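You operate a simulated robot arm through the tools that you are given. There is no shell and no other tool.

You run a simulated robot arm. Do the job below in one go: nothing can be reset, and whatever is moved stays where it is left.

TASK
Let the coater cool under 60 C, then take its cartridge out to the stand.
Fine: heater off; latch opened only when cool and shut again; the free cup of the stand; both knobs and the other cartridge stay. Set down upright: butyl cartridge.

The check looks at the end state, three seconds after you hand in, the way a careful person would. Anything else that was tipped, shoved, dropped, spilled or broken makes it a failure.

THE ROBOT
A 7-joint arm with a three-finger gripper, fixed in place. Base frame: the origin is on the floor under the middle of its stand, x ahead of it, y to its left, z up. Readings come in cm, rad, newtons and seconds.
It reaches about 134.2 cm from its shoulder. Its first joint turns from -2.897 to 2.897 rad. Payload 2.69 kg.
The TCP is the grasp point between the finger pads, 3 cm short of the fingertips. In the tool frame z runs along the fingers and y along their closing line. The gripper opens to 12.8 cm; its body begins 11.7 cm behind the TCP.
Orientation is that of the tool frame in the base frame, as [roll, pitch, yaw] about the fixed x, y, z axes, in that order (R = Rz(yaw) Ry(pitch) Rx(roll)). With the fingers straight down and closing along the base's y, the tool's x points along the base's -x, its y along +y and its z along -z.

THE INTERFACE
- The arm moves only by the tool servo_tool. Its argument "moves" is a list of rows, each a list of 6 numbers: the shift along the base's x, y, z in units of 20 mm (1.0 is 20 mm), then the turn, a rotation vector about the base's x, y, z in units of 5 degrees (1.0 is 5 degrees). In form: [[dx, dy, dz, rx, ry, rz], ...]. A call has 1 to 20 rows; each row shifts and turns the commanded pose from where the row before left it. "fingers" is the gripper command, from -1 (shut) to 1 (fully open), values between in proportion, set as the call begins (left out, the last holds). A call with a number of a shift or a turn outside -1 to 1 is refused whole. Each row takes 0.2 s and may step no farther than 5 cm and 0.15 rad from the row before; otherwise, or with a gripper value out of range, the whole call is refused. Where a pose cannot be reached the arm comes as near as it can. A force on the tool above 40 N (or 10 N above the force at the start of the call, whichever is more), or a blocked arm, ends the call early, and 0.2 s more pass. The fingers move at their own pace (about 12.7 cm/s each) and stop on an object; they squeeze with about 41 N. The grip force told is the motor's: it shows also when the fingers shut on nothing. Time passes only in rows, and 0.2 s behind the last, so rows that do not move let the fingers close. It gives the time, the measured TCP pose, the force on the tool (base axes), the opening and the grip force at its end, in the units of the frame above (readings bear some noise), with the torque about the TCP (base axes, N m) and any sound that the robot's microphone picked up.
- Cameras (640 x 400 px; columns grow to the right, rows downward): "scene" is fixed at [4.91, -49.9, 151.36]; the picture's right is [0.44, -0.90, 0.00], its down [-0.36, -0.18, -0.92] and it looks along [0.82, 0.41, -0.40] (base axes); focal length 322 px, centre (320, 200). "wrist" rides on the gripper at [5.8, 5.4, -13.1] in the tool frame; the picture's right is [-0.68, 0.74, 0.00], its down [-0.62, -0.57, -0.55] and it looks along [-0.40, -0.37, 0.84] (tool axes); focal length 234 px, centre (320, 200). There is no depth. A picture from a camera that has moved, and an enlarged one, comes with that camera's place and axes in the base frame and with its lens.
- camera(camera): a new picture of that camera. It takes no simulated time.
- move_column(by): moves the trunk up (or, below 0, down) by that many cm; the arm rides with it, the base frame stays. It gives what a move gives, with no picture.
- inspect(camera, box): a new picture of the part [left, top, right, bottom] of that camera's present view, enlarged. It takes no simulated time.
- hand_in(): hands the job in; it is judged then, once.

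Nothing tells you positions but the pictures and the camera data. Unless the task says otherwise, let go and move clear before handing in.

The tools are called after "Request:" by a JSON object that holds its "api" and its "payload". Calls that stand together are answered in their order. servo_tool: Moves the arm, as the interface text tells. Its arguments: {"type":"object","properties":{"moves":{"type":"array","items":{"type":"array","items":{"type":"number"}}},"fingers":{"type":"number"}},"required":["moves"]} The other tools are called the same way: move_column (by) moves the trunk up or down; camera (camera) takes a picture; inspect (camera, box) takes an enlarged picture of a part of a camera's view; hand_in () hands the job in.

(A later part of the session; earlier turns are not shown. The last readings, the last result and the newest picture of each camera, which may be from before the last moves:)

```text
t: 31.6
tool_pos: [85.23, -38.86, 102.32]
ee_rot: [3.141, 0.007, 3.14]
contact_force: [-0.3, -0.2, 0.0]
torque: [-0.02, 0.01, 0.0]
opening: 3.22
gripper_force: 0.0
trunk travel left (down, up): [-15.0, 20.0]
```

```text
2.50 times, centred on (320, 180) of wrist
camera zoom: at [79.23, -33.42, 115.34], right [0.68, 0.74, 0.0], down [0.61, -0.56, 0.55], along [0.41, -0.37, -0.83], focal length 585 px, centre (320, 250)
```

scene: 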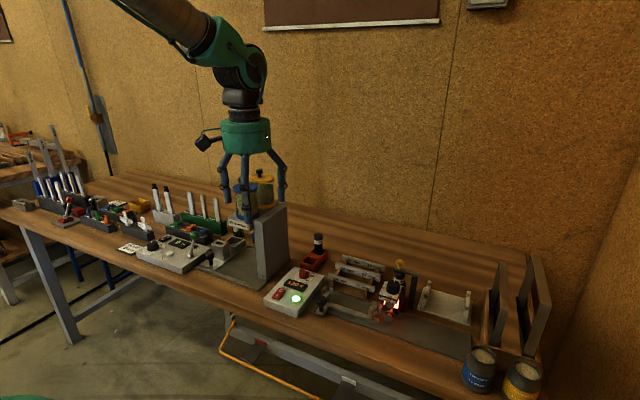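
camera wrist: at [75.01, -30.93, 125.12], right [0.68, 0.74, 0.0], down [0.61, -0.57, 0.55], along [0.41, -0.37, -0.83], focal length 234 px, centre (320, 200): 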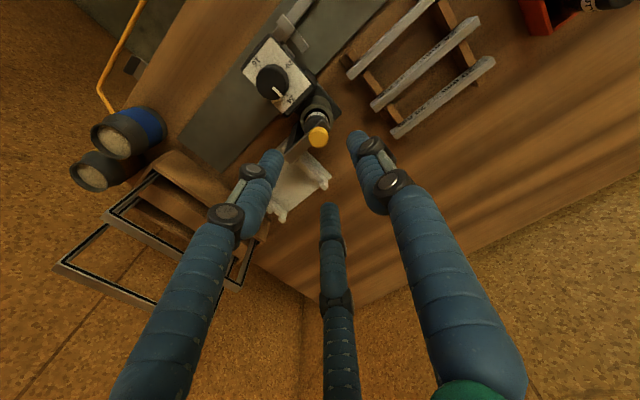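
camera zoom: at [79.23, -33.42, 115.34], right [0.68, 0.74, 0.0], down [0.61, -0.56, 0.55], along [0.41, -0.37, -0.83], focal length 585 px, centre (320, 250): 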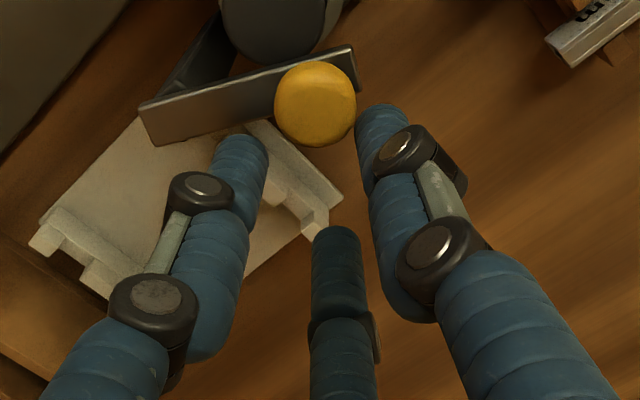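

The knob slipped out between two fingers, leaving the latch about 25° open, and nothing else was touched. I'll lift, close the fingers into one pusher, come down behind the knob, and push it round the arc.

Request:
{"api": "servo_tool", "payload": {"moves": [[0, 0, 1, 0, 0, 0], [0, 0, 1, 0, 0, 0], [0, 0, 0.2, 0, 0, 0]]}}

Request:
{"api": "servo_tool", "payload": {"moves": [[-0.915, 0.577, 0, 0, 0, 0], [-0.915, 0.577, 0, 0, 0, 0], [-0.915, 0.577, 0, 0, 0, 0], [0, 0, 0, 0, 0, 0], [0, 0, 0, 0, 0, 0]], "fingers": -1}}

Request:
{"api": "camera", "payload": {"camera": "wrist"}}

Request:
{"api": "inspect", "payload": {"camera": "scene", "box": [360, 220, 450, 310]}}

```text
t: 32.4
tool_pos: [85.23, -38.9, 106.83]
ee_rot: [-3.14, 0.006, 3.141]
contact_force: [-0.3, 0.0, -0.2]
torque: [-0.01, -0.04, -0.02]
opening: 3.22
gripper_force: 0.0
trunk travel left (down, up): [-15.0, 20.0]
```

```text
t: 33.6
tool_pos: [79.72, -35.4, 106.6]
ee_rot: [3.142, 0.006, 3.141]
contact_force: [-0.4, -0.2, -0.5]
torque: [0.0, 0.01, 0.01]
opening: 0.18
gripper_force: 31.5
trunk travel left (down, up): [-15.0, 20.0]
```

```text
taken
camera wrist: at [73.73, -30.07, 119.72], right [0.68, 0.74, 0.0], down [0.61, -0.56, 0.55], along [0.41, -0.37, -0.83], focal length 234 px, centre (320, 200)
```

wrist: 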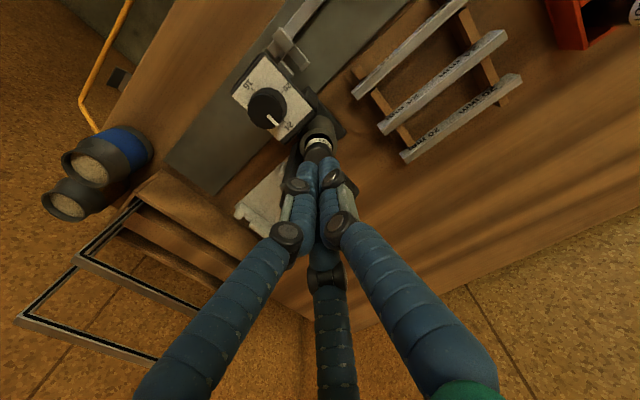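

```text
4.44 times, centred on (405, 265) of scene
camera zoom: at [4.91, -49.9, 151.36], right [0.44, -0.9, 0.0], down [-0.36, -0.18, -0.92], along [0.82, 0.41, -0.4], focal length 1431 px, centre (-58, -89)
```

zoom: 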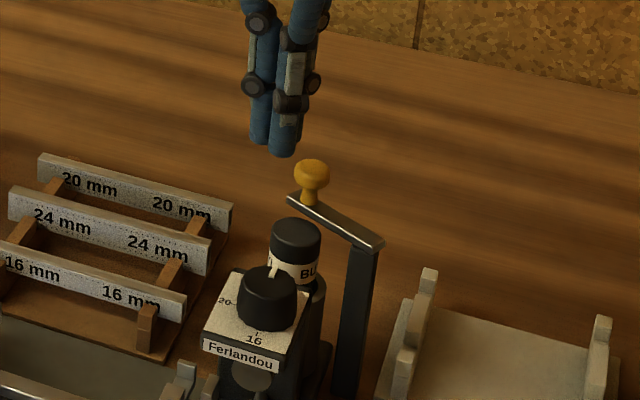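

The closed fingers are behind the knob, so I'll lower to knob height and push along the arc, first to about 50°.

Request:
{"api": "servo_tool", "payload": {"moves": [[0, 0, -1, 0, 0, 0], [0, 0, -1, 0, 0, 0], [0, 0, -0.2, 0, 0, 0], [0.205, -0.055, 0, 0, 0, 0], [0.193, 0.015, 0, 0, 0, 0], [0.193, 0.015, 0, 0, 0, 0], [0.193, -0.015, 0, 0, 0, 0], [0.193, -0.015, 0, 0, 0, 0], [0.19, -0.04, 0, 0, 0, 0], [0.19, -0.04, 0, 0, 0, 0]]}}

Request:
{"api": "inspect", "payload": {"camera": "scene", "box": [360, 220, 450, 310]}}

Request:
{"api": "inspect", "payload": {"camera": "wrist", "box": [240, 100, 400, 260]}}

```text
t: 35.8
tool_pos: [82.46, -35.68, 102.3]
ee_rot: [3.141, 0.008, -3.14]
contact_force: [0.3, -0.4, 0.2]
torque: [-0.01, 0.01, -0.05]
opening: 0.22
gripper_force: 31.2
trunk travel left (down, up): [-15.0, 20.0]
```

```text
4.44 times, centred on (405, 265) of scene
camera zoom: at [4.91, -49.9, 151.36], right [0.44, -0.9, 0.0], down [-0.36, -0.18, -0.92], along [0.82, 0.41, -0.4], focal length 1431 px, centre (-58, -89)
```

zoom: 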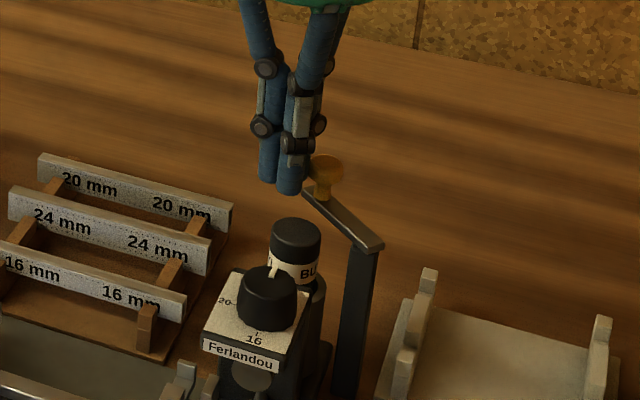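

```text
2.50 times, centred on (320, 180) of wrist
camera zoom: at [76.46, -30.26, 115.34], right [0.68, 0.74, 0.0], down [0.61, -0.56, 0.55], along [0.41, -0.37, -0.83], focal length 585 px, centre (320, 250)
```

zoom: 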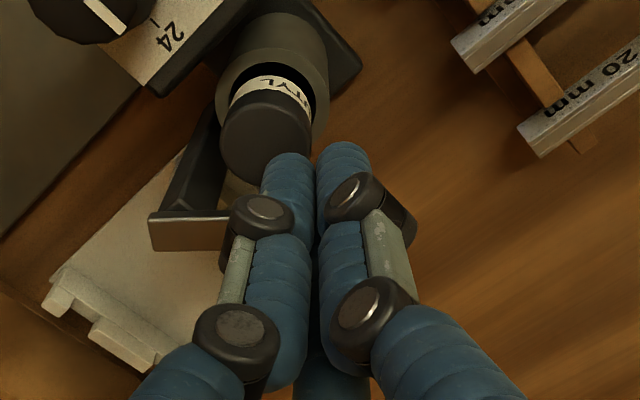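

The latch is about halfway open with little force, so I'll continue to about 90°.

Request:
{"api": "servo_tool", "payload": {"moves": [[0.183, -0.065, 0, 0, 0, 0], [0.183, -0.065, 0, 0, 0, 0], [0.17, -0.093, 0, 0, 0, 0], [0.17, -0.093, 0, 0, 0, 0], [0.158, -0.113, 0, 0, 0, 0], [0.158, -0.113, 0, 0, 0, 0], [0.138, -0.135, 0, 0, 0, 0], [0.138, -0.135, 0, 0, 0, 0], [0.12, -0.153, 0, 0, 0, 0], [0.12, -0.153, 0, 0, 0, 0]]}}

Request:
{"api": "inspect", "payload": {"camera": "scene", "box": [360, 220, 450, 310]}}

Request:
{"api": "inspect", "payload": {"camera": "wrist", "box": [200, 60, 400, 260]}}

```text
t: 38.0
tool_pos: [85.53, -37.91, 102.32]
ee_rot: [3.141, 0.008, -3.141]
contact_force: [0.1, 0.4, 0.3]
torque: [0.01, -0.03, 0.01]
opening: 0.23
gripper_force: 31.1
trunk travel left (down, up): [-15.0, 20.0]
```

```text
4.44 times, centred on (405, 265) of scene
camera zoom: at [4.91, -49.9, 151.36], right [0.44, -0.9, 0.0], down [-0.36, -0.18, -0.92], along [0.82, 0.41, -0.4], focal length 1431 px, centre (-58, -89)
```

zoom: 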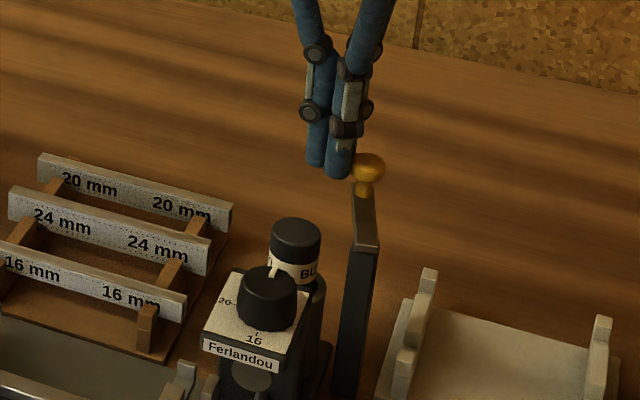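

```text
2.00 times, centred on (300, 160) of wrist
camera zoom: at [79.58, -32.53, 115.36], right [0.68, 0.74, 0.0], down [0.61, -0.56, 0.55], along [0.41, -0.37, -0.83], focal length 468 px, centre (360, 280)
```

zoom: 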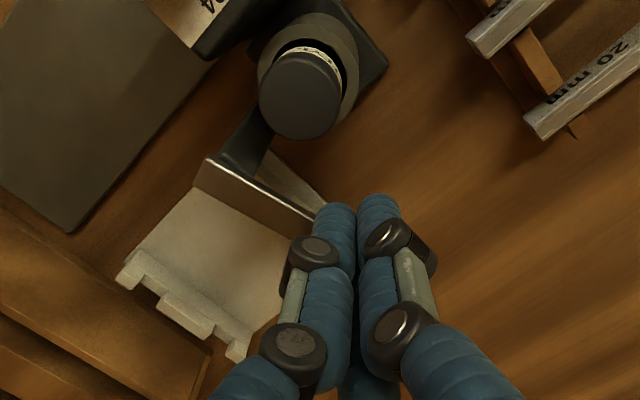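

The bar is nearly at 90°. I'll push gently a bit further for clearance, watching for an end stop.

Request:
{"api": "servo_tool", "payload": {"moves": [[0.098, -0.168, 0, 0, 0, 0], [0.098, -0.168, 0, 0, 0, 0], [0.073, -0.18, 0, 0, 0, 0], [0.073, -0.18, 0, 0, 0, 0]]}}

Request:
{"api": "inspect", "payload": {"camera": "scene", "box": [360, 220, 450, 310]}}

Request:
{"api": "inspect", "payload": {"camera": "wrist", "box": [200, 60, 400, 260]}}

```text
t: 39.0
tool_pos: [86.02, -38.86, 102.18]
ee_rot: [3.14, 0.002, -3.14]
contact_force: [-15.8, 32.0, 1.3]
torque: [0.68, 0.33, -0.38]
opening: 0.23
gripper_force: 31.4
trunk travel left (down, up): [-15.0, 20.0]
```

```text
4.44 times, centred on (405, 265) of scene
camera zoom: at [4.91, -49.9, 151.36], right [0.44, -0.9, 0.0], down [-0.36, -0.18, -0.92], along [0.82, 0.41, -0.4], focal length 1431 px, centre (-58, -89)
```

zoom: 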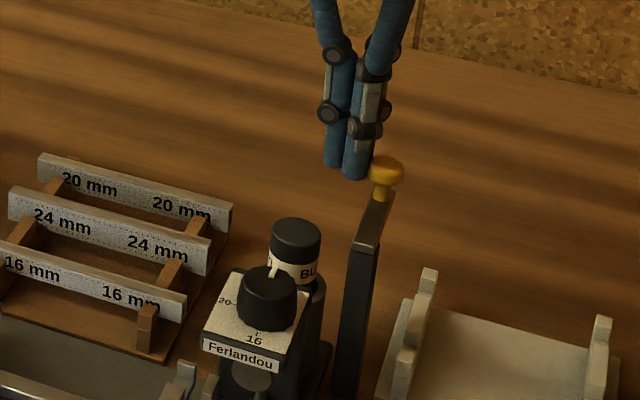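

```text
2.00 times, centred on (300, 160) of wrist
camera zoom: at [80.14, -33.61, 115.31], right [0.68, 0.74, 0.0], down [0.61, -0.57, 0.55], along [0.41, -0.37, -0.84], focal length 468 px, centre (360, 280)
```

zoom: 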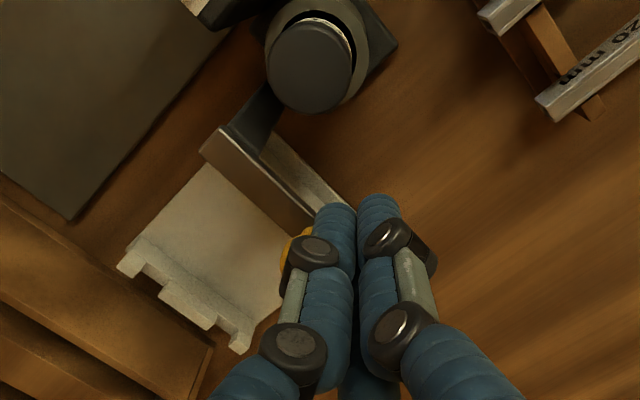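

The latch has reached its end stop, about 90° open, with 35 N showing. I'll back off along the arc, lift clear, and check that it stays open.

Request:
{"api": "servo_tool", "payload": {"moves": [[-0.15, 0.4, 0, 0, 0, 0], [-0.1, 0.4, 0, 0, 0, 0], [0, 0, 1, 0, 0, 0], [0, 0, 1, 0, 0, 0], [0, 0, 1, 0, 0, 0], [-0.7, 0.3, 1, 0, 0, 0], [-0.7, 0.1, 1, 0, 0, 0], [-0.7, 0, 0, 0, 0, 0]]}}

Request:
{"api": "camera", "payload": {"camera": "wrist"}}

Request:
{"api": "inspect", "payload": {"camera": "scene", "box": [360, 220, 450, 310]}}

```text
t: 40.8
tool_pos: [81.46, -36.92, 112.36]
ee_rot: [3.141, 0.006, 3.141]
contact_force: [0.9, -0.3, 0.9]
torque: [0.0, -0.04, 0.03]
opening: 0.18
gripper_force: 31.6
trunk travel left (down, up): [-15.0, 20.0]
```

```text
taken
camera wrist: at [75.5, -31.48, 125.41], right [0.68, 0.74, 0.0], down [0.61, -0.56, 0.55], along [0.41, -0.37, -0.83], focal length 234 px, centre (320, 200)
```

wrist: 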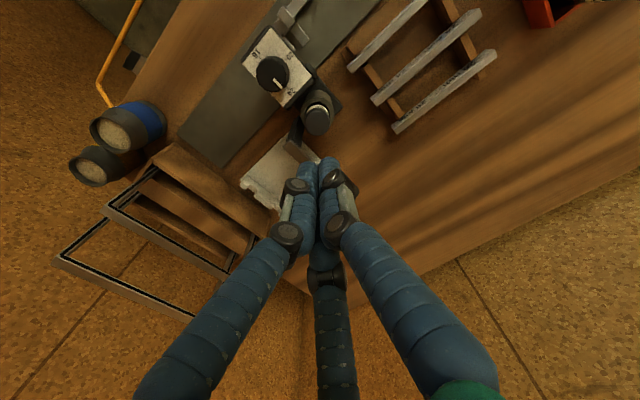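

```text
4.44 times, centred on (405, 265) of scene
camera zoom: at [4.91, -49.9, 151.36], right [0.44, -0.9, 0.0], down [-0.36, -0.18, -0.92], along [0.82, 0.41, -0.4], focal length 1431 px, centre (-58, -89)
```

zoom: 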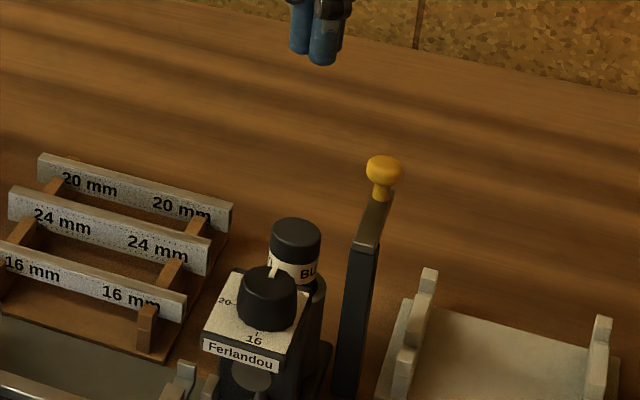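

The latch stays open and the cartridge cap is fully exposed. I'll zoom in to refine the cartridge's axis and height.

Request:
{"api": "inspect", "payload": {"camera": "wrist", "box": [270, 60, 370, 160]}}

Request:
{"api": "inspect", "payload": {"camera": "scene", "box": [380, 260, 430, 300]}}

```text
4.00 times, centred on (320, 110) of wrist
camera zoom: at [75.5, -31.48, 125.41], right [0.68, 0.74, 0.0], down [0.61, -0.56, 0.55], along [0.41, -0.37, -0.83], focal length 937 px, centre (320, 560)
```

zoom: 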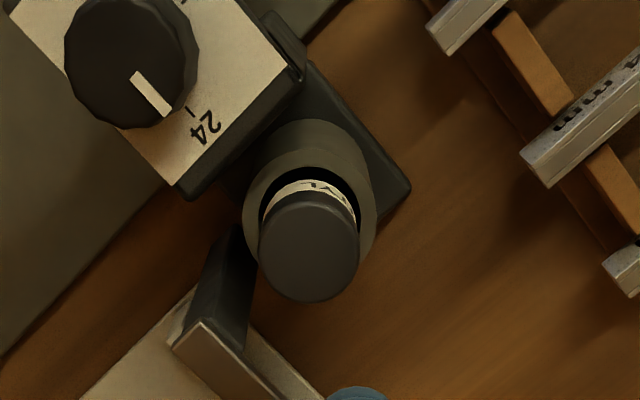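

```text
10.00 times, centred on (405, 280) of scene
camera zoom: at [4.91, -49.9, 151.36], right [0.44, -0.9, 0.0], down [-0.36, -0.18, -0.92], along [0.82, 0.41, -0.4], focal length 3219 px, centre (-530, -600)
```

zoom: 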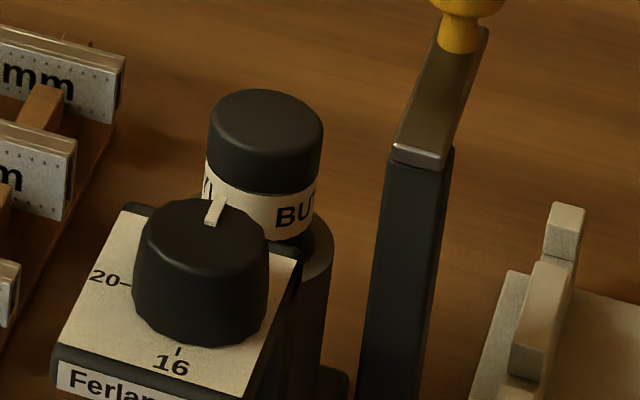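

The cartridge cap's top centre is at (80.8, -36.6, 97.9) with a radius of about 1.55, and the holder tube's rim is near z 93.7. I'll turn the gripper 15° so its fingers miss the post, knob and plate, open it to 4.4 cm, and hover above.

Request:
{"api": "servo_tool", "payload": {"moves": [[-0.17, 0.08, 0, 0, 0, 1], [-0.16, 0.08, 0, 0, 0, 1], [0, 0, 0, 0, 0, 1], [0, 0, -1, 0, 0, 0], [0, 0, -1, 0, 0, 0], [0, 0, -1, 0, 0, 0], [0, 0, -1, 0, 0, 0]], "fingers": -0.3125}}

Request:
{"api": "camera", "payload": {"camera": "wrist"}}

Request:
{"api": "inspect", "payload": {"camera": "scene", "box": [360, 220, 450, 310]}}

```text
t: 42.4
tool_pos: [80.84, -36.58, 104.32]
ee_rot: [-3.141, 0.006, -2.881]
contact_force: [0.2, -0.3, -0.5]
torque: [0.0, -0.01, 0.03]
opening: 4.38
gripper_force: 0.0
trunk travel left (down, up): [-15.0, 20.0]
```

```text
taken
camera wrist: at [73.67, -32.95, 117.29], right [0.46, 0.89, 0.0], down [0.74, -0.39, 0.55], along [0.49, -0.25, -0.83], focal length 234 px, centre (320, 200)
```

wrist: 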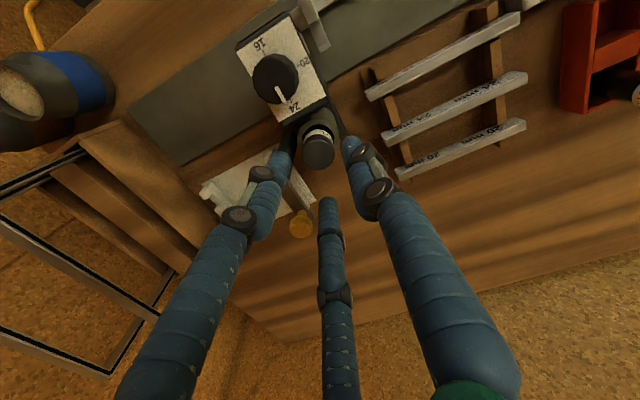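

```text
4.44 times, centred on (405, 265) of scene
camera zoom: at [4.91, -49.9, 151.36], right [0.44, -0.9, 0.0], down [-0.36, -0.18, -0.92], along [0.82, 0.41, -0.4], focal length 1431 px, centre (-58, -89)
```

zoom: 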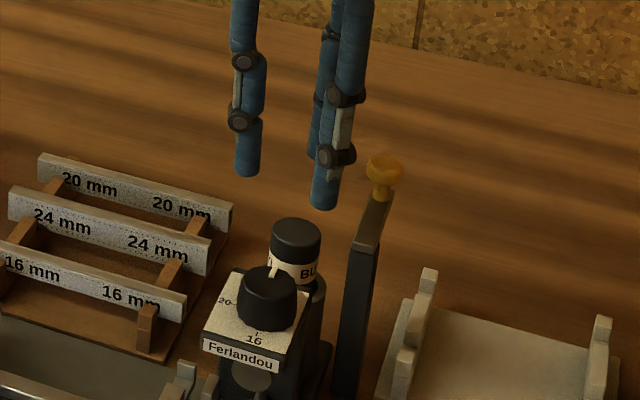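

The approach looks clear, so I'll check the centring more closely before going down.

Request:
{"api": "inspect", "payload": {"camera": "wrist", "box": [270, 100, 370, 200]}}

```text
4.00 times, centred on (320, 150) of wrist
camera zoom: at [73.67, -32.95, 117.29], right [0.46, 0.89, 0.0], down [0.74, -0.39, 0.55], along [0.49, -0.25, -0.83], focal length 937 px, centre (320, 400)
```

zoom: 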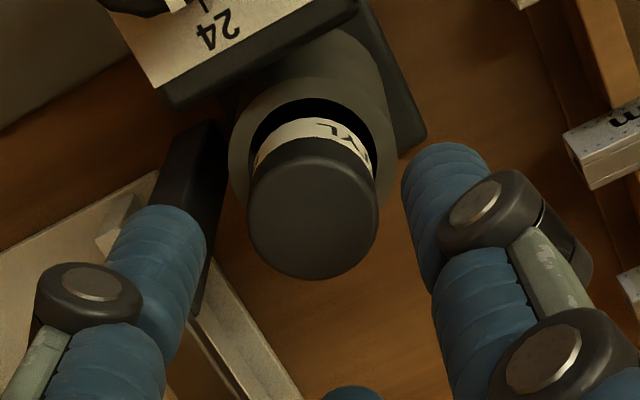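

The cap is centred within about 1 mm, so I'll go straight down until the tips are just above the tube rim.

Request:
{"api": "servo_tool", "payload": {"moves": [[-0.03, -0.04, -0.7, 0, 0, 0], [0, 0, -0.7, 0, 0, 0], [0, 0, -0.6, 0, 0, 0], [0, 0, -0.5, 0, 0, 0], [0, 0, -0.45, 0, 0, 0], [0, 0, -0.4, 0, 0, 0]]}}

Request:
{"api": "inspect", "payload": {"camera": "scene", "box": [370, 235, 440, 305]}}

Request:
{"api": "inspect", "payload": {"camera": "wrist", "box": [240, 100, 400, 260]}}

```text
t: 43.7
tool_pos: [81.02, -36.72, 98.22]
ee_rot: [-3.139, 0.012, -2.881]
contact_force: [-0.8, 0.3, -0.5]
torque: [-0.01, 0.02, 0.02]
opening: 4.42
gripper_force: 0.1
trunk travel left (down, up): [-15.0, 20.0]
stopped in row 6: the force on the tool passed its limit at 48 N (the readings are from after the stop); the commanded pose is now the measured one
```

```text
5.71 times, centred on (405, 270) of scene
camera zoom: at [4.91, -49.9, 151.36], right [0.44, -0.9, 0.0], down [-0.36, -0.18, -0.92], along [0.82, 0.41, -0.4], focal length 1840 px, centre (-166, -200)
```

zoom: 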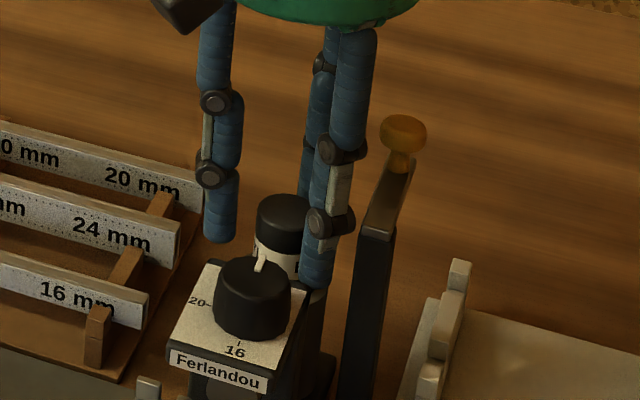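

```text
2.50 times, centred on (320, 180) of wrist
camera zoom: at [73.83, -33.08, 111.29], right [0.46, 0.89, 0.01], down [0.74, -0.39, 0.56], along [0.49, -0.25, -0.83], focal length 585 px, centre (320, 250)
```

zoom: 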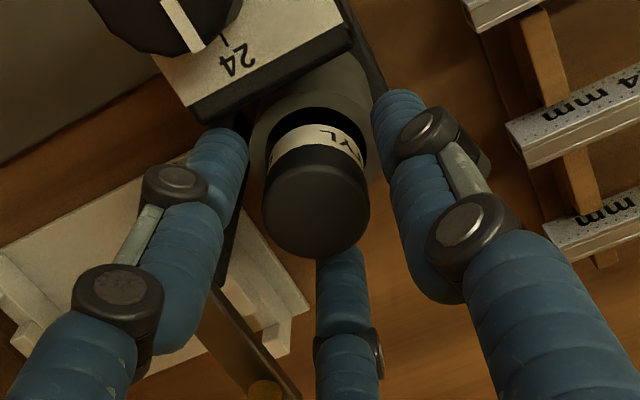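

Finger A caught the edge of the coater's head housing at its back-right corner, and the call stopped with nothing displaced. I'll lift slightly, turn another 11°, narrow the opening, and recentre so that finger passes between housing and post.

Request:
{"api": "servo_tool", "payload": {"moves": [[0, 0, 0.8, 0, 0, 0], [-0.12, 0.035, 0.2, 0, 0, 0], [0, 0, 0, 0, 0, 0.75], [0, 0, 0, 0, 0, 0.75], [0, 0, 0, 0, 0, 0.7], [0, 0, 0, 0, 0, 0]]}}

Request:
{"api": "servo_tool", "payload": {"moves": [[0, 0, 0, 0, 0, 0], [0, 0, 0, 0, 0, 0]], "fingers": -0.39}}

Request:
{"api": "inspect", "payload": {"camera": "wrist", "box": [240, 100, 400, 260]}}

Request:
{"api": "inspect", "payload": {"camera": "scene", "box": [370, 235, 440, 305]}}

```text
t: 45.1
tool_pos: [80.83, -36.6, 100.5]
ee_rot: [-3.138, 0.013, -2.688]
contact_force: [0.5, 0.1, 0.8]
torque: [0.0, -0.04, 0.01]
opening: 4.39
gripper_force: 0.0
trunk travel left (down, up): [-15.0, 20.0]
```

```text
t: 45.7
tool_pos: [80.81, -36.58, 100.46]
ee_rot: [-3.136, 0.013, -2.689]
contact_force: [-0.4, -1.0, -0.8]
torque: [0.0, 0.0, -0.02]
opening: 3.9
gripper_force: 0.0
trunk travel left (down, up): [-15.0, 20.0]
```

```text
2.50 times, centred on (320, 180) of wrist
camera zoom: at [73.01, -34.39, 113.51], right [0.28, 0.96, 0.01], down [0.79, -0.24, 0.56], along [0.54, -0.15, -0.83], focal length 585 px, centre (320, 250)
```

zoom: 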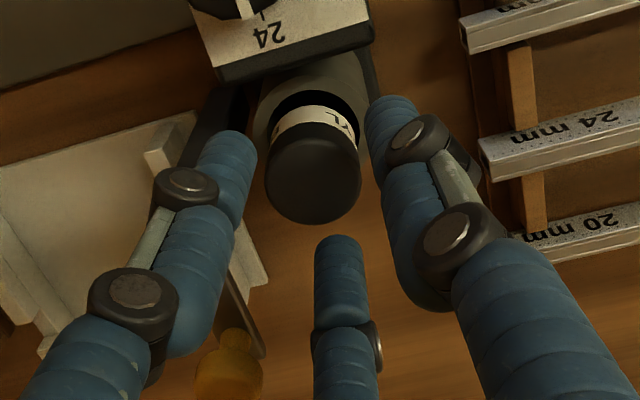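

```text
5.71 times, centred on (405, 270) of scene
camera zoom: at [4.91, -49.9, 151.36], right [0.44, -0.9, 0.0], down [-0.36, -0.18, -0.92], along [0.82, 0.41, -0.4], focal length 1840 px, centre (-166, -200)
```

zoom: 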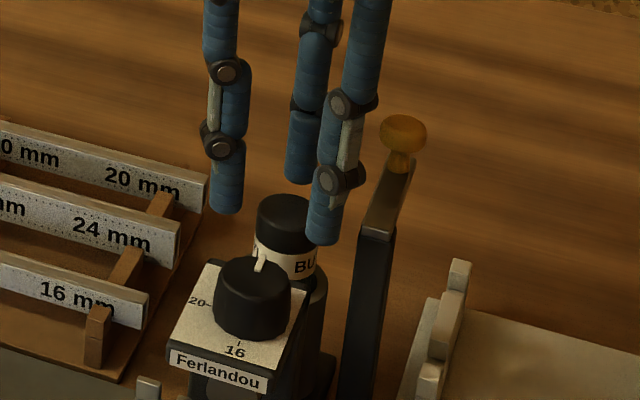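

The cap is centred and finger A now sits in the gap. I'll take out the tiny tilt and go down slowly.

Request:
{"api": "servo_tool", "payload": {"moves": [[-0.05, -0.04, 0, 0, 0.16, 0], [0, 0, -0.3, 0, 0, 0], [0, 0, -0.3, 0, 0, 0], [0, 0, -0.3, 0, 0, 0], [0, 0, -0.2, 0, 0, 0], [0, 0, -0.15, 0, 0, 0], [0, 0, -0.1, 0, 0, 0]]}}

Request:
{"api": "inspect", "payload": {"camera": "wrist", "box": [240, 100, 400, 260]}}

Request:
{"api": "inspect", "payload": {"camera": "scene", "box": [370, 235, 440, 305]}}

```text
t: 47.3
tool_pos: [80.81, -36.66, 97.71]
ee_rot: [3.14, 0.002, -2.688]
contact_force: [28.9, -0.7, 8.7]
torque: [-0.02, -0.22, 0.09]
opening: 6.66
gripper_force: 14.5
trunk travel left (down, up): [-15.0, 20.0]
```

```text
2.50 times, centred on (320, 180) of wrist
camera zoom: at [73.18, -34.43, 110.85], right [0.28, 0.96, 0.0], down [0.8, -0.24, 0.55], along [0.52, -0.16, -0.84], focal length 585 px, centre (320, 250)
```

zoom: 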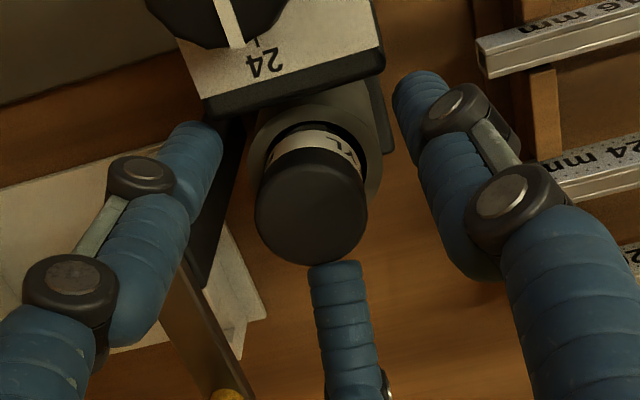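

```text
5.71 times, centred on (405, 270) of scene
camera zoom: at [4.91, -49.9, 151.36], right [0.44, -0.9, 0.0], down [-0.36, -0.18, -0.92], along [0.82, 0.41, -0.4], focal length 1840 px, centre (-166, -200)
```

zoom: 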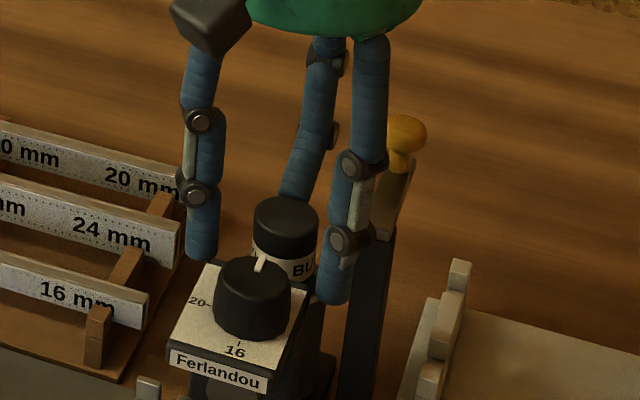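

Something forced the fingers open to 6.7 cm during the descent, with a sideways force of about 29 N. I'm stopping to look closely before moving again.

Request:
{"api": "inspect", "payload": {"camera": "wrist", "box": [280, 130, 360, 230]}}

Request:
{"api": "inspect", "payload": {"camera": "scene", "box": [385, 250, 425, 290]}}

Request:
{"api": "camera", "payload": {"camera": "wrist"}}

```text
4.00 times, centred on (320, 180) of wrist
camera zoom: at [73.18, -34.43, 110.85], right [0.28, 0.96, 0.0], down [0.8, -0.24, 0.55], along [0.52, -0.16, -0.84], focal length 937 px, centre (320, 280)
```

zoom: 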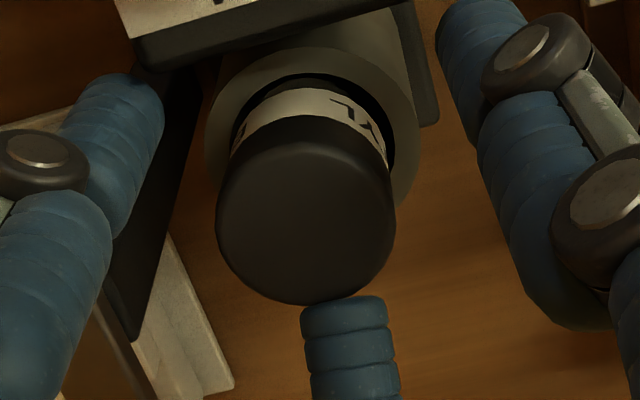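

```text
10.00 times, centred on (405, 270) of scene
camera zoom: at [4.91, -49.9, 151.36], right [0.44, -0.9, 0.0], down [-0.36, -0.18, -0.92], along [0.82, 0.41, -0.4], focal length 3219 px, centre (-530, -500)
```

zoom: 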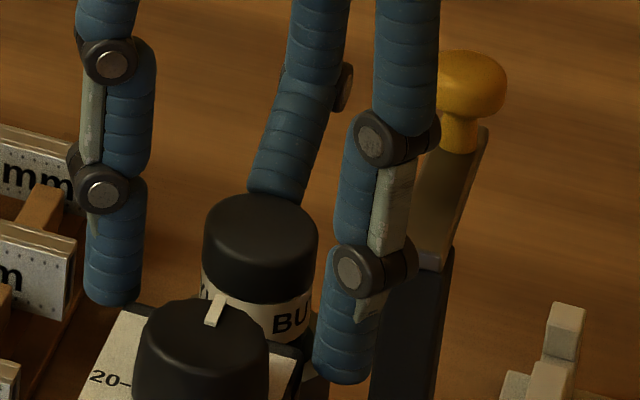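

```text
taken
camera wrist: at [73.18, -34.43, 110.85], right [0.28, 0.96, 0.0], down [0.8, -0.24, 0.55], along [0.52, -0.16, -0.84], focal length 234 px, centre (320, 200)
```

wrist: 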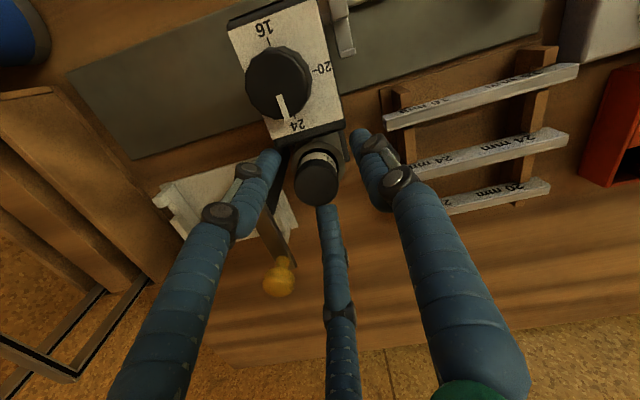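

The torque reading shows the force acts through the rear finger, pressing the cap's +x edge. I'll release it by opening slightly, without moving the arm, and look again.

Request:
{"api": "servo_tool", "payload": {"moves": [[0, 0, 0, 0, 0, 0], [0, 0, 0, 0, 0, 0]], "fingers": 0.1}}

Request:
{"api": "inspect", "payload": {"camera": "wrist", "box": [240, 110, 400, 250]}}

Request:
{"api": "inspect", "payload": {"camera": "scene", "box": [370, 240, 440, 300]}}

```text
t: 47.9
tool_pos: [80.45, -36.66, 97.54]
ee_rot: [3.137, -0.005, -2.687]
contact_force: [-0.3, 0.8, 0.4]
torque: [-0.01, -0.01, 0.01]
opening: 7.61
gripper_force: 0.3
trunk travel left (down, up): [-15.0, 20.0]
```

```text
2.86 times, centred on (320, 180) of wrist
camera zoom: at [72.98, -34.44, 110.78], right [0.28, 0.96, 0.0], down [0.8, -0.24, 0.54], along [0.52, -0.15, -0.84], focal length 669 px, centre (320, 257)
```

zoom: 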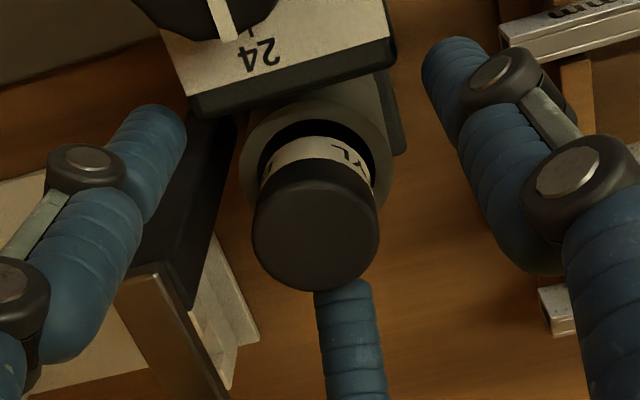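

```text
6.67 times, centred on (405, 270) of scene
camera zoom: at [4.91, -49.9, 151.36], right [0.44, -0.9, 0.0], down [-0.36, -0.18, -0.92], along [0.82, 0.41, -0.4], focal length 2146 px, centre (-247, -267)
```

zoom: 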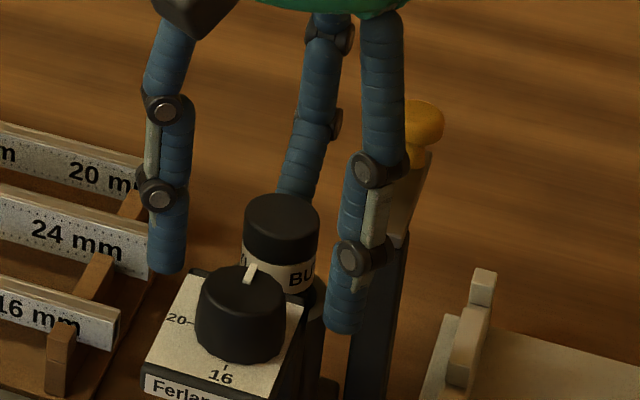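

The force is gone, but the rear finger still leans on the cap's back edge and the TCP sits about 3 mm too far toward -x. I'll lift straight up, reopen, and recentre.

Request:
{"api": "servo_tool", "payload": {"moves": [[0, 0, 0.3, 0, 0, 0], [0, 0, 0.3, 0, 0, 0], [0, 0, 0.5, 0, 0, 0], [0, 0, 0.7, 0, 0, 0], [0, 0, 0.7, 0, 0, 0], [0, 0, 0.7, 0, 0, 0], [0, 0, 0, 0, 0, 0]]}}

Request:
{"api": "camera", "payload": {"camera": "wrist"}}

Request:
{"api": "inspect", "payload": {"camera": "scene", "box": [360, 220, 440, 300]}}

```text
t: 49.5
tool_pos: [80.77, -36.75, 104.19]
ee_rot: [3.139, 0.001, -2.688]
contact_force: [-0.3, -0.4, 0.5]
torque: [-0.02, 0.03, 0.01]
opening: 7.04
gripper_force: 0.0
trunk travel left (down, up): [-15.0, 20.0]
```

```text
taken
camera wrist: at [73.03, -34.53, 117.39], right [0.28, 0.96, 0.0], down [0.8, -0.24, 0.55], along [0.52, -0.15, -0.84], focal length 234 px, centre (320, 200)
```

wrist: 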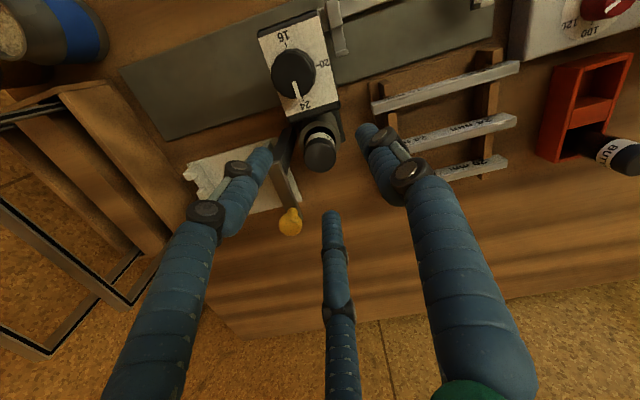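

```text
5.00 times, centred on (400, 260) of scene
camera zoom: at [4.91, -49.9, 151.36], right [0.44, -0.9, 0.0], down [-0.36, -0.18, -0.92], along [0.82, 0.41, -0.4], focal length 1610 px, centre (-80, -100)
```

zoom: 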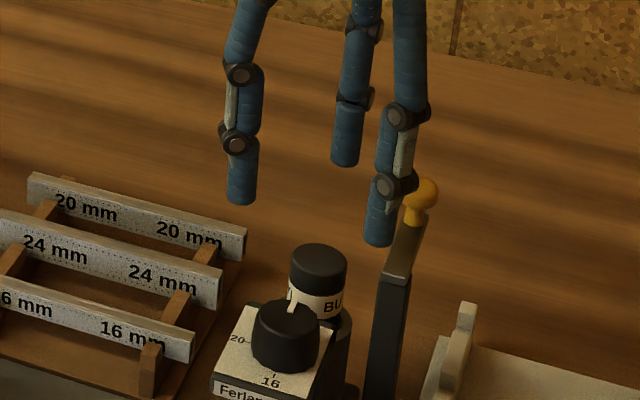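

The gripper is free again with all fingers normal, and the cartridge looks upright. I'll zoom in to see exactly where the cartridge sits and what surrounds it.

Request:
{"api": "inspect", "payload": {"camera": "wrist", "box": [280, 110, 360, 190]}}

Request:
{"api": "inspect", "payload": {"camera": "scene", "box": [385, 260, 425, 300]}}

```text
5.00 times, centred on (320, 150) of wrist
camera zoom: at [73.03, -34.53, 117.39], right [0.28, 0.96, 0.0], down [0.8, -0.24, 0.55], along [0.52, -0.15, -0.84], focal length 1171 px, centre (320, 450)
```

zoom: 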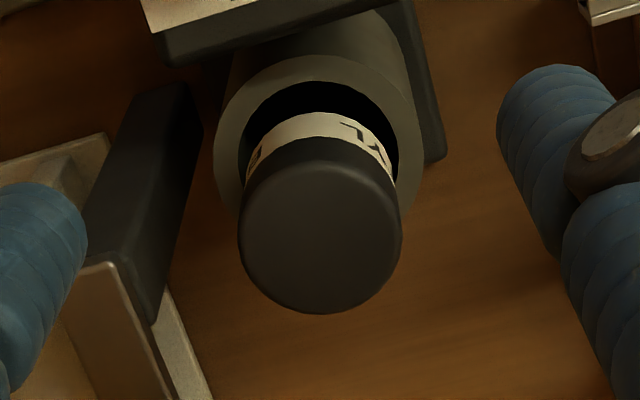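

```text
10.00 times, centred on (405, 280) of scene
camera zoom: at [4.91, -49.9, 151.36], right [0.44, -0.9, 0.0], down [-0.36, -0.18, -0.92], along [0.82, 0.41, -0.4], focal length 3219 px, centre (-530, -600)
```

zoom: 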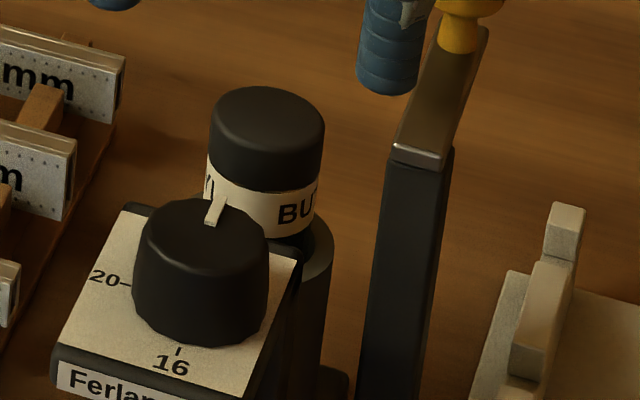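

The cartridge is still seated and upright at about (80.7, -36.8), and both knobs are unchanged. With only 3.9 cm of opening, the rear fingertip had landed on the cap's edge, so I'll use 4.8 cm at the same angle and go down in checked stages.

Request:
{"api": "servo_tool", "payload": {"moves": [[0, 0, 0, 0, 0, 0], [0, 0, -0.6, 0, 0, 0], [0, 0, -0.6, 0, 0, 0], [0, 0, -0.5, 0, 0, 0], [0, 0, 0, 0, 0, 0]], "fingers": -0.25}}

Request:
{"api": "inspect", "payload": {"camera": "wrist", "box": [260, 120, 380, 240]}}

Request:
{"api": "inspect", "payload": {"camera": "scene", "box": [375, 240, 435, 300]}}

```text
t: 50.7
tool_pos: [80.82, -36.7, 100.81]
ee_rot: [3.139, 0.0, -2.687]
contact_force: [0.0, -0.1, -0.2]
torque: [0.01, -0.04, -0.01]
opening: 4.78
gripper_force: 0.0
trunk travel left (down, up): [-15.0, 20.0]
```

```text
3.33 times, centred on (320, 180) of wrist
camera zoom: at [73.07, -34.54, 113.95], right [0.28, 0.96, 0.0], down [0.8, -0.24, 0.55], along [0.52, -0.15, -0.84], focal length 781 px, centre (320, 267)
```

zoom: 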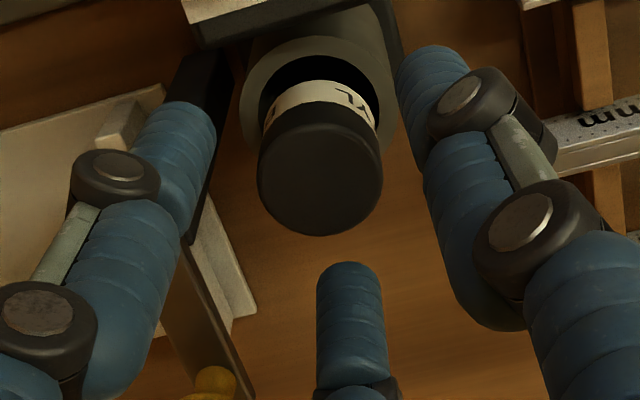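

```text
6.67 times, centred on (405, 270) of scene
camera zoom: at [4.91, -49.9, 151.36], right [0.44, -0.9, 0.0], down [-0.36, -0.18, -0.92], along [0.82, 0.41, -0.4], focal length 2146 px, centre (-247, -267)
```

zoom: 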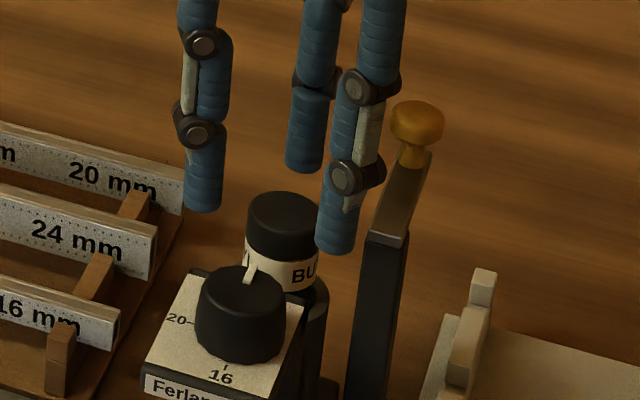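

There's now about 8 mm of clearance at the rear finger. I'll go down in two stages, checking opening and force.

Request:
{"api": "servo_tool", "payload": {"moves": [[0, 0, -0.2, 0, 0, 0], [0, 0, -0.2, 0, 0, 0], [0, 0, -0.2, 0, 0, 0], [0, 0, -0.2, 0, 0, 0]]}}

Request:
{"api": "inspect", "payload": {"camera": "wrist", "box": [260, 120, 380, 240]}}

Request:
{"api": "inspect", "payload": {"camera": "scene", "box": [375, 240, 435, 300]}}

```text
t: 51.7
tool_pos: [80.71, -36.72, 99.15]
ee_rot: [3.139, -0.002, -2.688]
contact_force: [-0.2, 0.2, 0.3]
torque: [0.01, 0.0, 0.07]
opening: 4.8
gripper_force: 0.1
trunk travel left (down, up): [-15.0, 20.0]
```

```text
3.33 times, centred on (320, 180) of wrist
camera zoom: at [73.05, -34.49, 112.31], right [0.28, 0.96, 0.0], down [0.8, -0.24, 0.55], along [0.52, -0.15, -0.84], focal length 781 px, centre (320, 267)
```

zoom: 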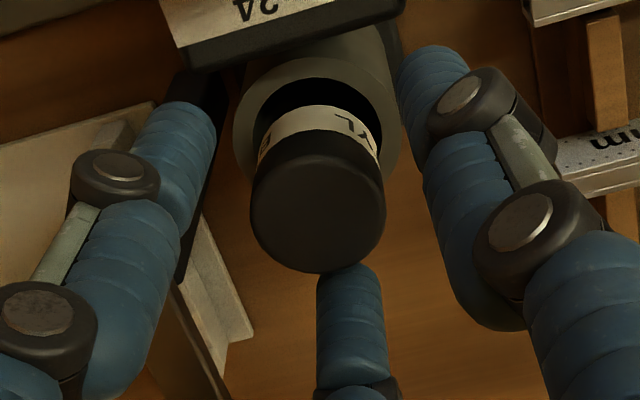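

```text
6.67 times, centred on (405, 270) of scene
camera zoom: at [4.91, -49.9, 151.36], right [0.44, -0.9, 0.0], down [-0.36, -0.18, -0.92], along [0.82, 0.41, -0.4], focal length 2146 px, centre (-247, -267)
```

zoom: 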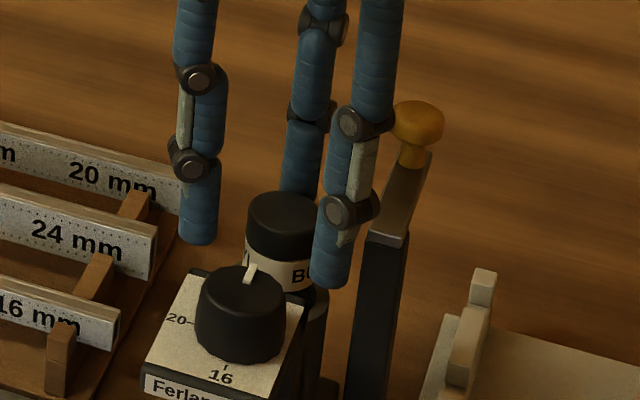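

All is clear and the fingers have passed the cap's top edge. I'll go down another 12 mm in small steps.

Request:
{"api": "servo_tool", "payload": {"moves": [[0, 0, -0.2, 0, 0, 0], [0, 0, -0.2, 0, 0, 0], [0, 0, -0.2, 0, 0, 0]]}}

Request:
{"api": "inspect", "payload": {"camera": "wrist", "box": [260, 120, 380, 240]}}

Request:
{"api": "inspect", "payload": {"camera": "scene", "box": [375, 240, 435, 300]}}

```text
t: 52.5
tool_pos: [80.76, -36.74, 98.03]
ee_rot: [3.139, 0.0, -2.687]
contact_force: [0.3, 0.4, 0.8]
torque: [-0.02, 0.02, 0.01]
opening: 4.79
gripper_force: 0.0
trunk travel left (down, up): [-15.0, 20.0]
```

```text
3.33 times, centred on (320, 180) of wrist
camera zoom: at [73.09, -34.48, 111.1], right [0.28, 0.96, 0.0], down [0.8, -0.24, 0.55], along [0.52, -0.15, -0.84], focal length 781 px, centre (320, 267)
```

zoom: 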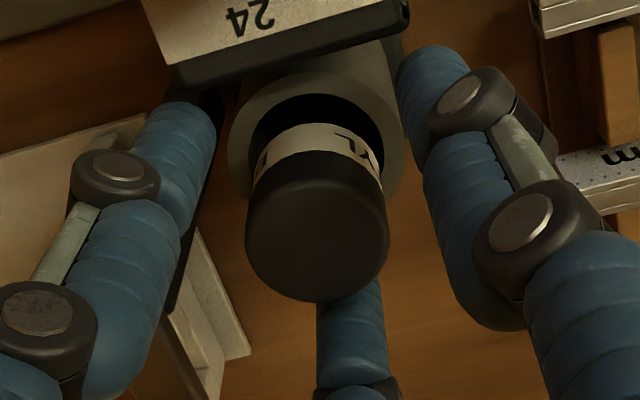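

```text
6.67 times, centred on (405, 270) of scene
camera zoom: at [4.91, -49.9, 151.36], right [0.44, -0.9, 0.0], down [-0.36, -0.18, -0.92], along [0.82, 0.41, -0.4], focal length 2146 px, centre (-247, -267)
```

zoom: 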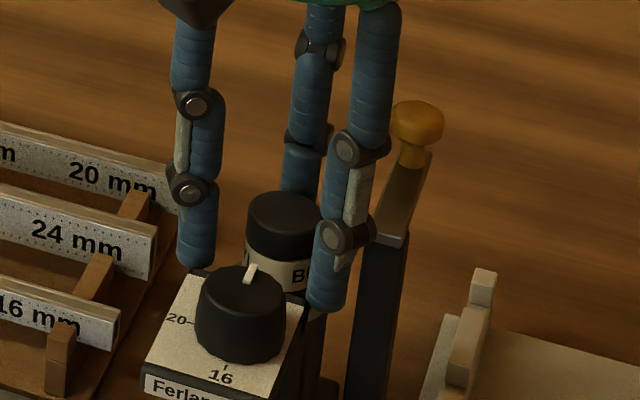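

I'm at grasp depth with no contact, so I'll close the fingers on the cartridge.

Request:
{"api": "servo_tool", "payload": {"moves": [[0, 0, 0, 0, 0, 0], [0, 0, 0, 0, 0, 0], [0, 0, 0, 0, 0, 0], [0, 0, 0, 0, 0, 0]], "fingers": -1}}

Request:
{"api": "inspect", "payload": {"camera": "wrist", "box": [260, 120, 380, 240]}}

Request:
{"api": "inspect", "payload": {"camera": "scene", "box": [375, 240, 435, 300]}}

```text
t: 53.5
tool_pos: [80.85, -36.84, 98.1]
ee_rot: [3.141, 0.0, -2.688]
contact_force: [15.9, -1.3, 1.9]
torque: [-0.1, -0.78, 0.06]
opening: 3.05
gripper_force: 40.8
trunk travel left (down, up): [-15.0, 20.0]
```

```text
3.33 times, centred on (320, 180) of wrist
camera zoom: at [73.21, -34.49, 111.15], right [0.28, 0.96, 0.0], down [0.8, -0.24, 0.55], along [0.53, -0.16, -0.84], focal length 781 px, centre (320, 267)
```

zoom: 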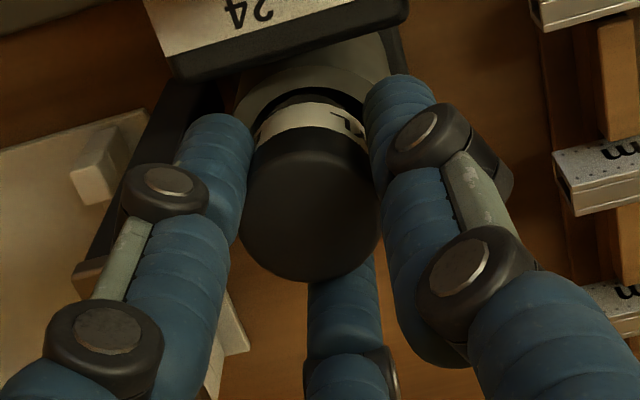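

```text
6.67 times, centred on (405, 270) of scene
camera zoom: at [4.91, -49.9, 151.36], right [0.44, -0.9, 0.0], down [-0.36, -0.18, -0.92], along [0.82, 0.41, -0.4], focal length 2146 px, centre (-247, -267)
```

zoom: 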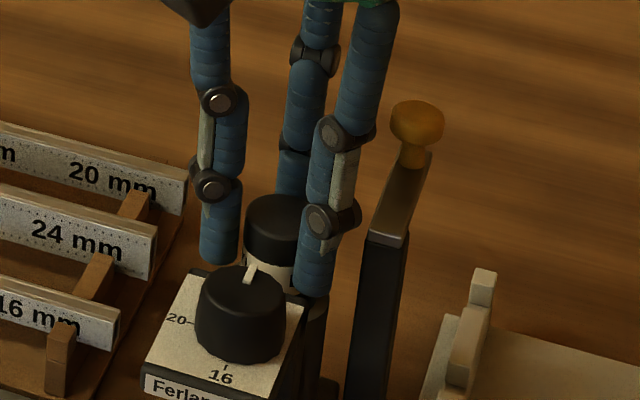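

It's gripped at 3.05 cm with 41 N. The 16 N sideways load, acting about 5 cm below the TCP, means the cartridge is leaning on the tube's -x wall, so I'll shift +x a couple of millimetres before lifting.

Request:
{"api": "servo_tool", "payload": {"moves": [[0.06, 0, 0, 0, 0, 0], [0.06, 0, 0, 0, 0, 0], [0, 0, 0, 0, 0, 0]]}}

```text
t: 54.3
tool_pos: [80.89, -36.63, 98.01]
ee_rot: [3.139, -0.001, -2.687]
contact_force: [3.7, -2.7, 4.5]
torque: [-0.14, -0.18, 0.03]
opening: 3.05
gripper_force: 41.4
trunk travel left (down, up): [-15.0, 20.0]
```

The side load has nearly gone, so one more small correction and then a slow lift.

Request:
{"api": "servo_tool", "payload": {"moves": [[0.03, 0.03, 0, 0, 0, 0], [0, 0, 0.15, 0, 0, 0], [0, 0, 0.15, 0, 0, 0], [0, 0, 0.2, 0, 0, 0], [0, 0, 0.25, 0, 0, 0], [0, 0, 0.25, 0, 0, 0]]}}

Request:
{"api": "inspect", "payload": {"camera": "scene", "box": [375, 230, 435, 300]}}

Request:
{"api": "inspect", "payload": {"camera": "wrist", "box": [260, 120, 380, 240]}}

```text
t: 55.7
tool_pos: [80.99, -36.64, 99.98]
ee_rot: [3.141, 0.001, -2.689]
contact_force: [0.1, 0.2, -0.9]
torque: [0.01, 0.02, -0.01]
opening: 2.98
gripper_force: 40.9
trunk travel left (down, up): [-15.0, 20.0]
```

```text
5.71 times, centred on (405, 265) of scene
camera zoom: at [4.91, -49.9, 151.36], right [0.44, -0.9, 0.0], down [-0.36, -0.18, -0.92], along [0.82, 0.41, -0.4], focal length 1840 px, centre (-166, -171)
```

zoom: 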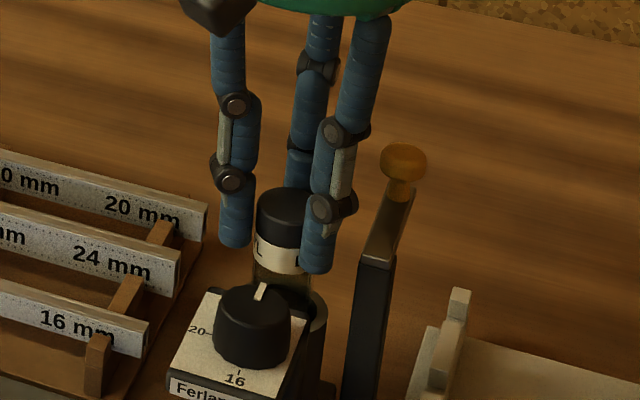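

```text
3.33 times, centred on (320, 180) of wrist
camera zoom: at [73.35, -34.37, 113.18], right [0.28, 0.96, 0.0], down [0.8, -0.24, 0.55], along [0.52, -0.15, -0.84], focal length 781 px, centre (320, 267)
```

zoom: 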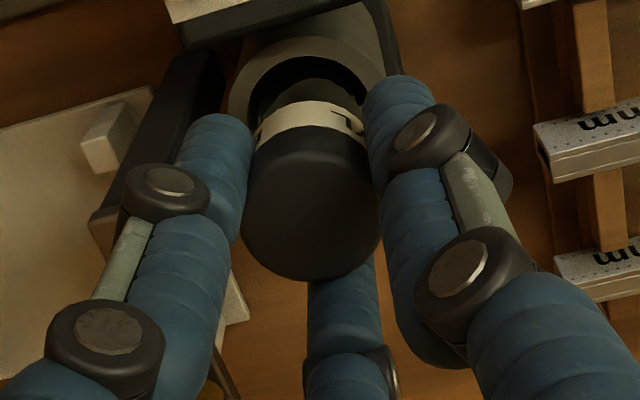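

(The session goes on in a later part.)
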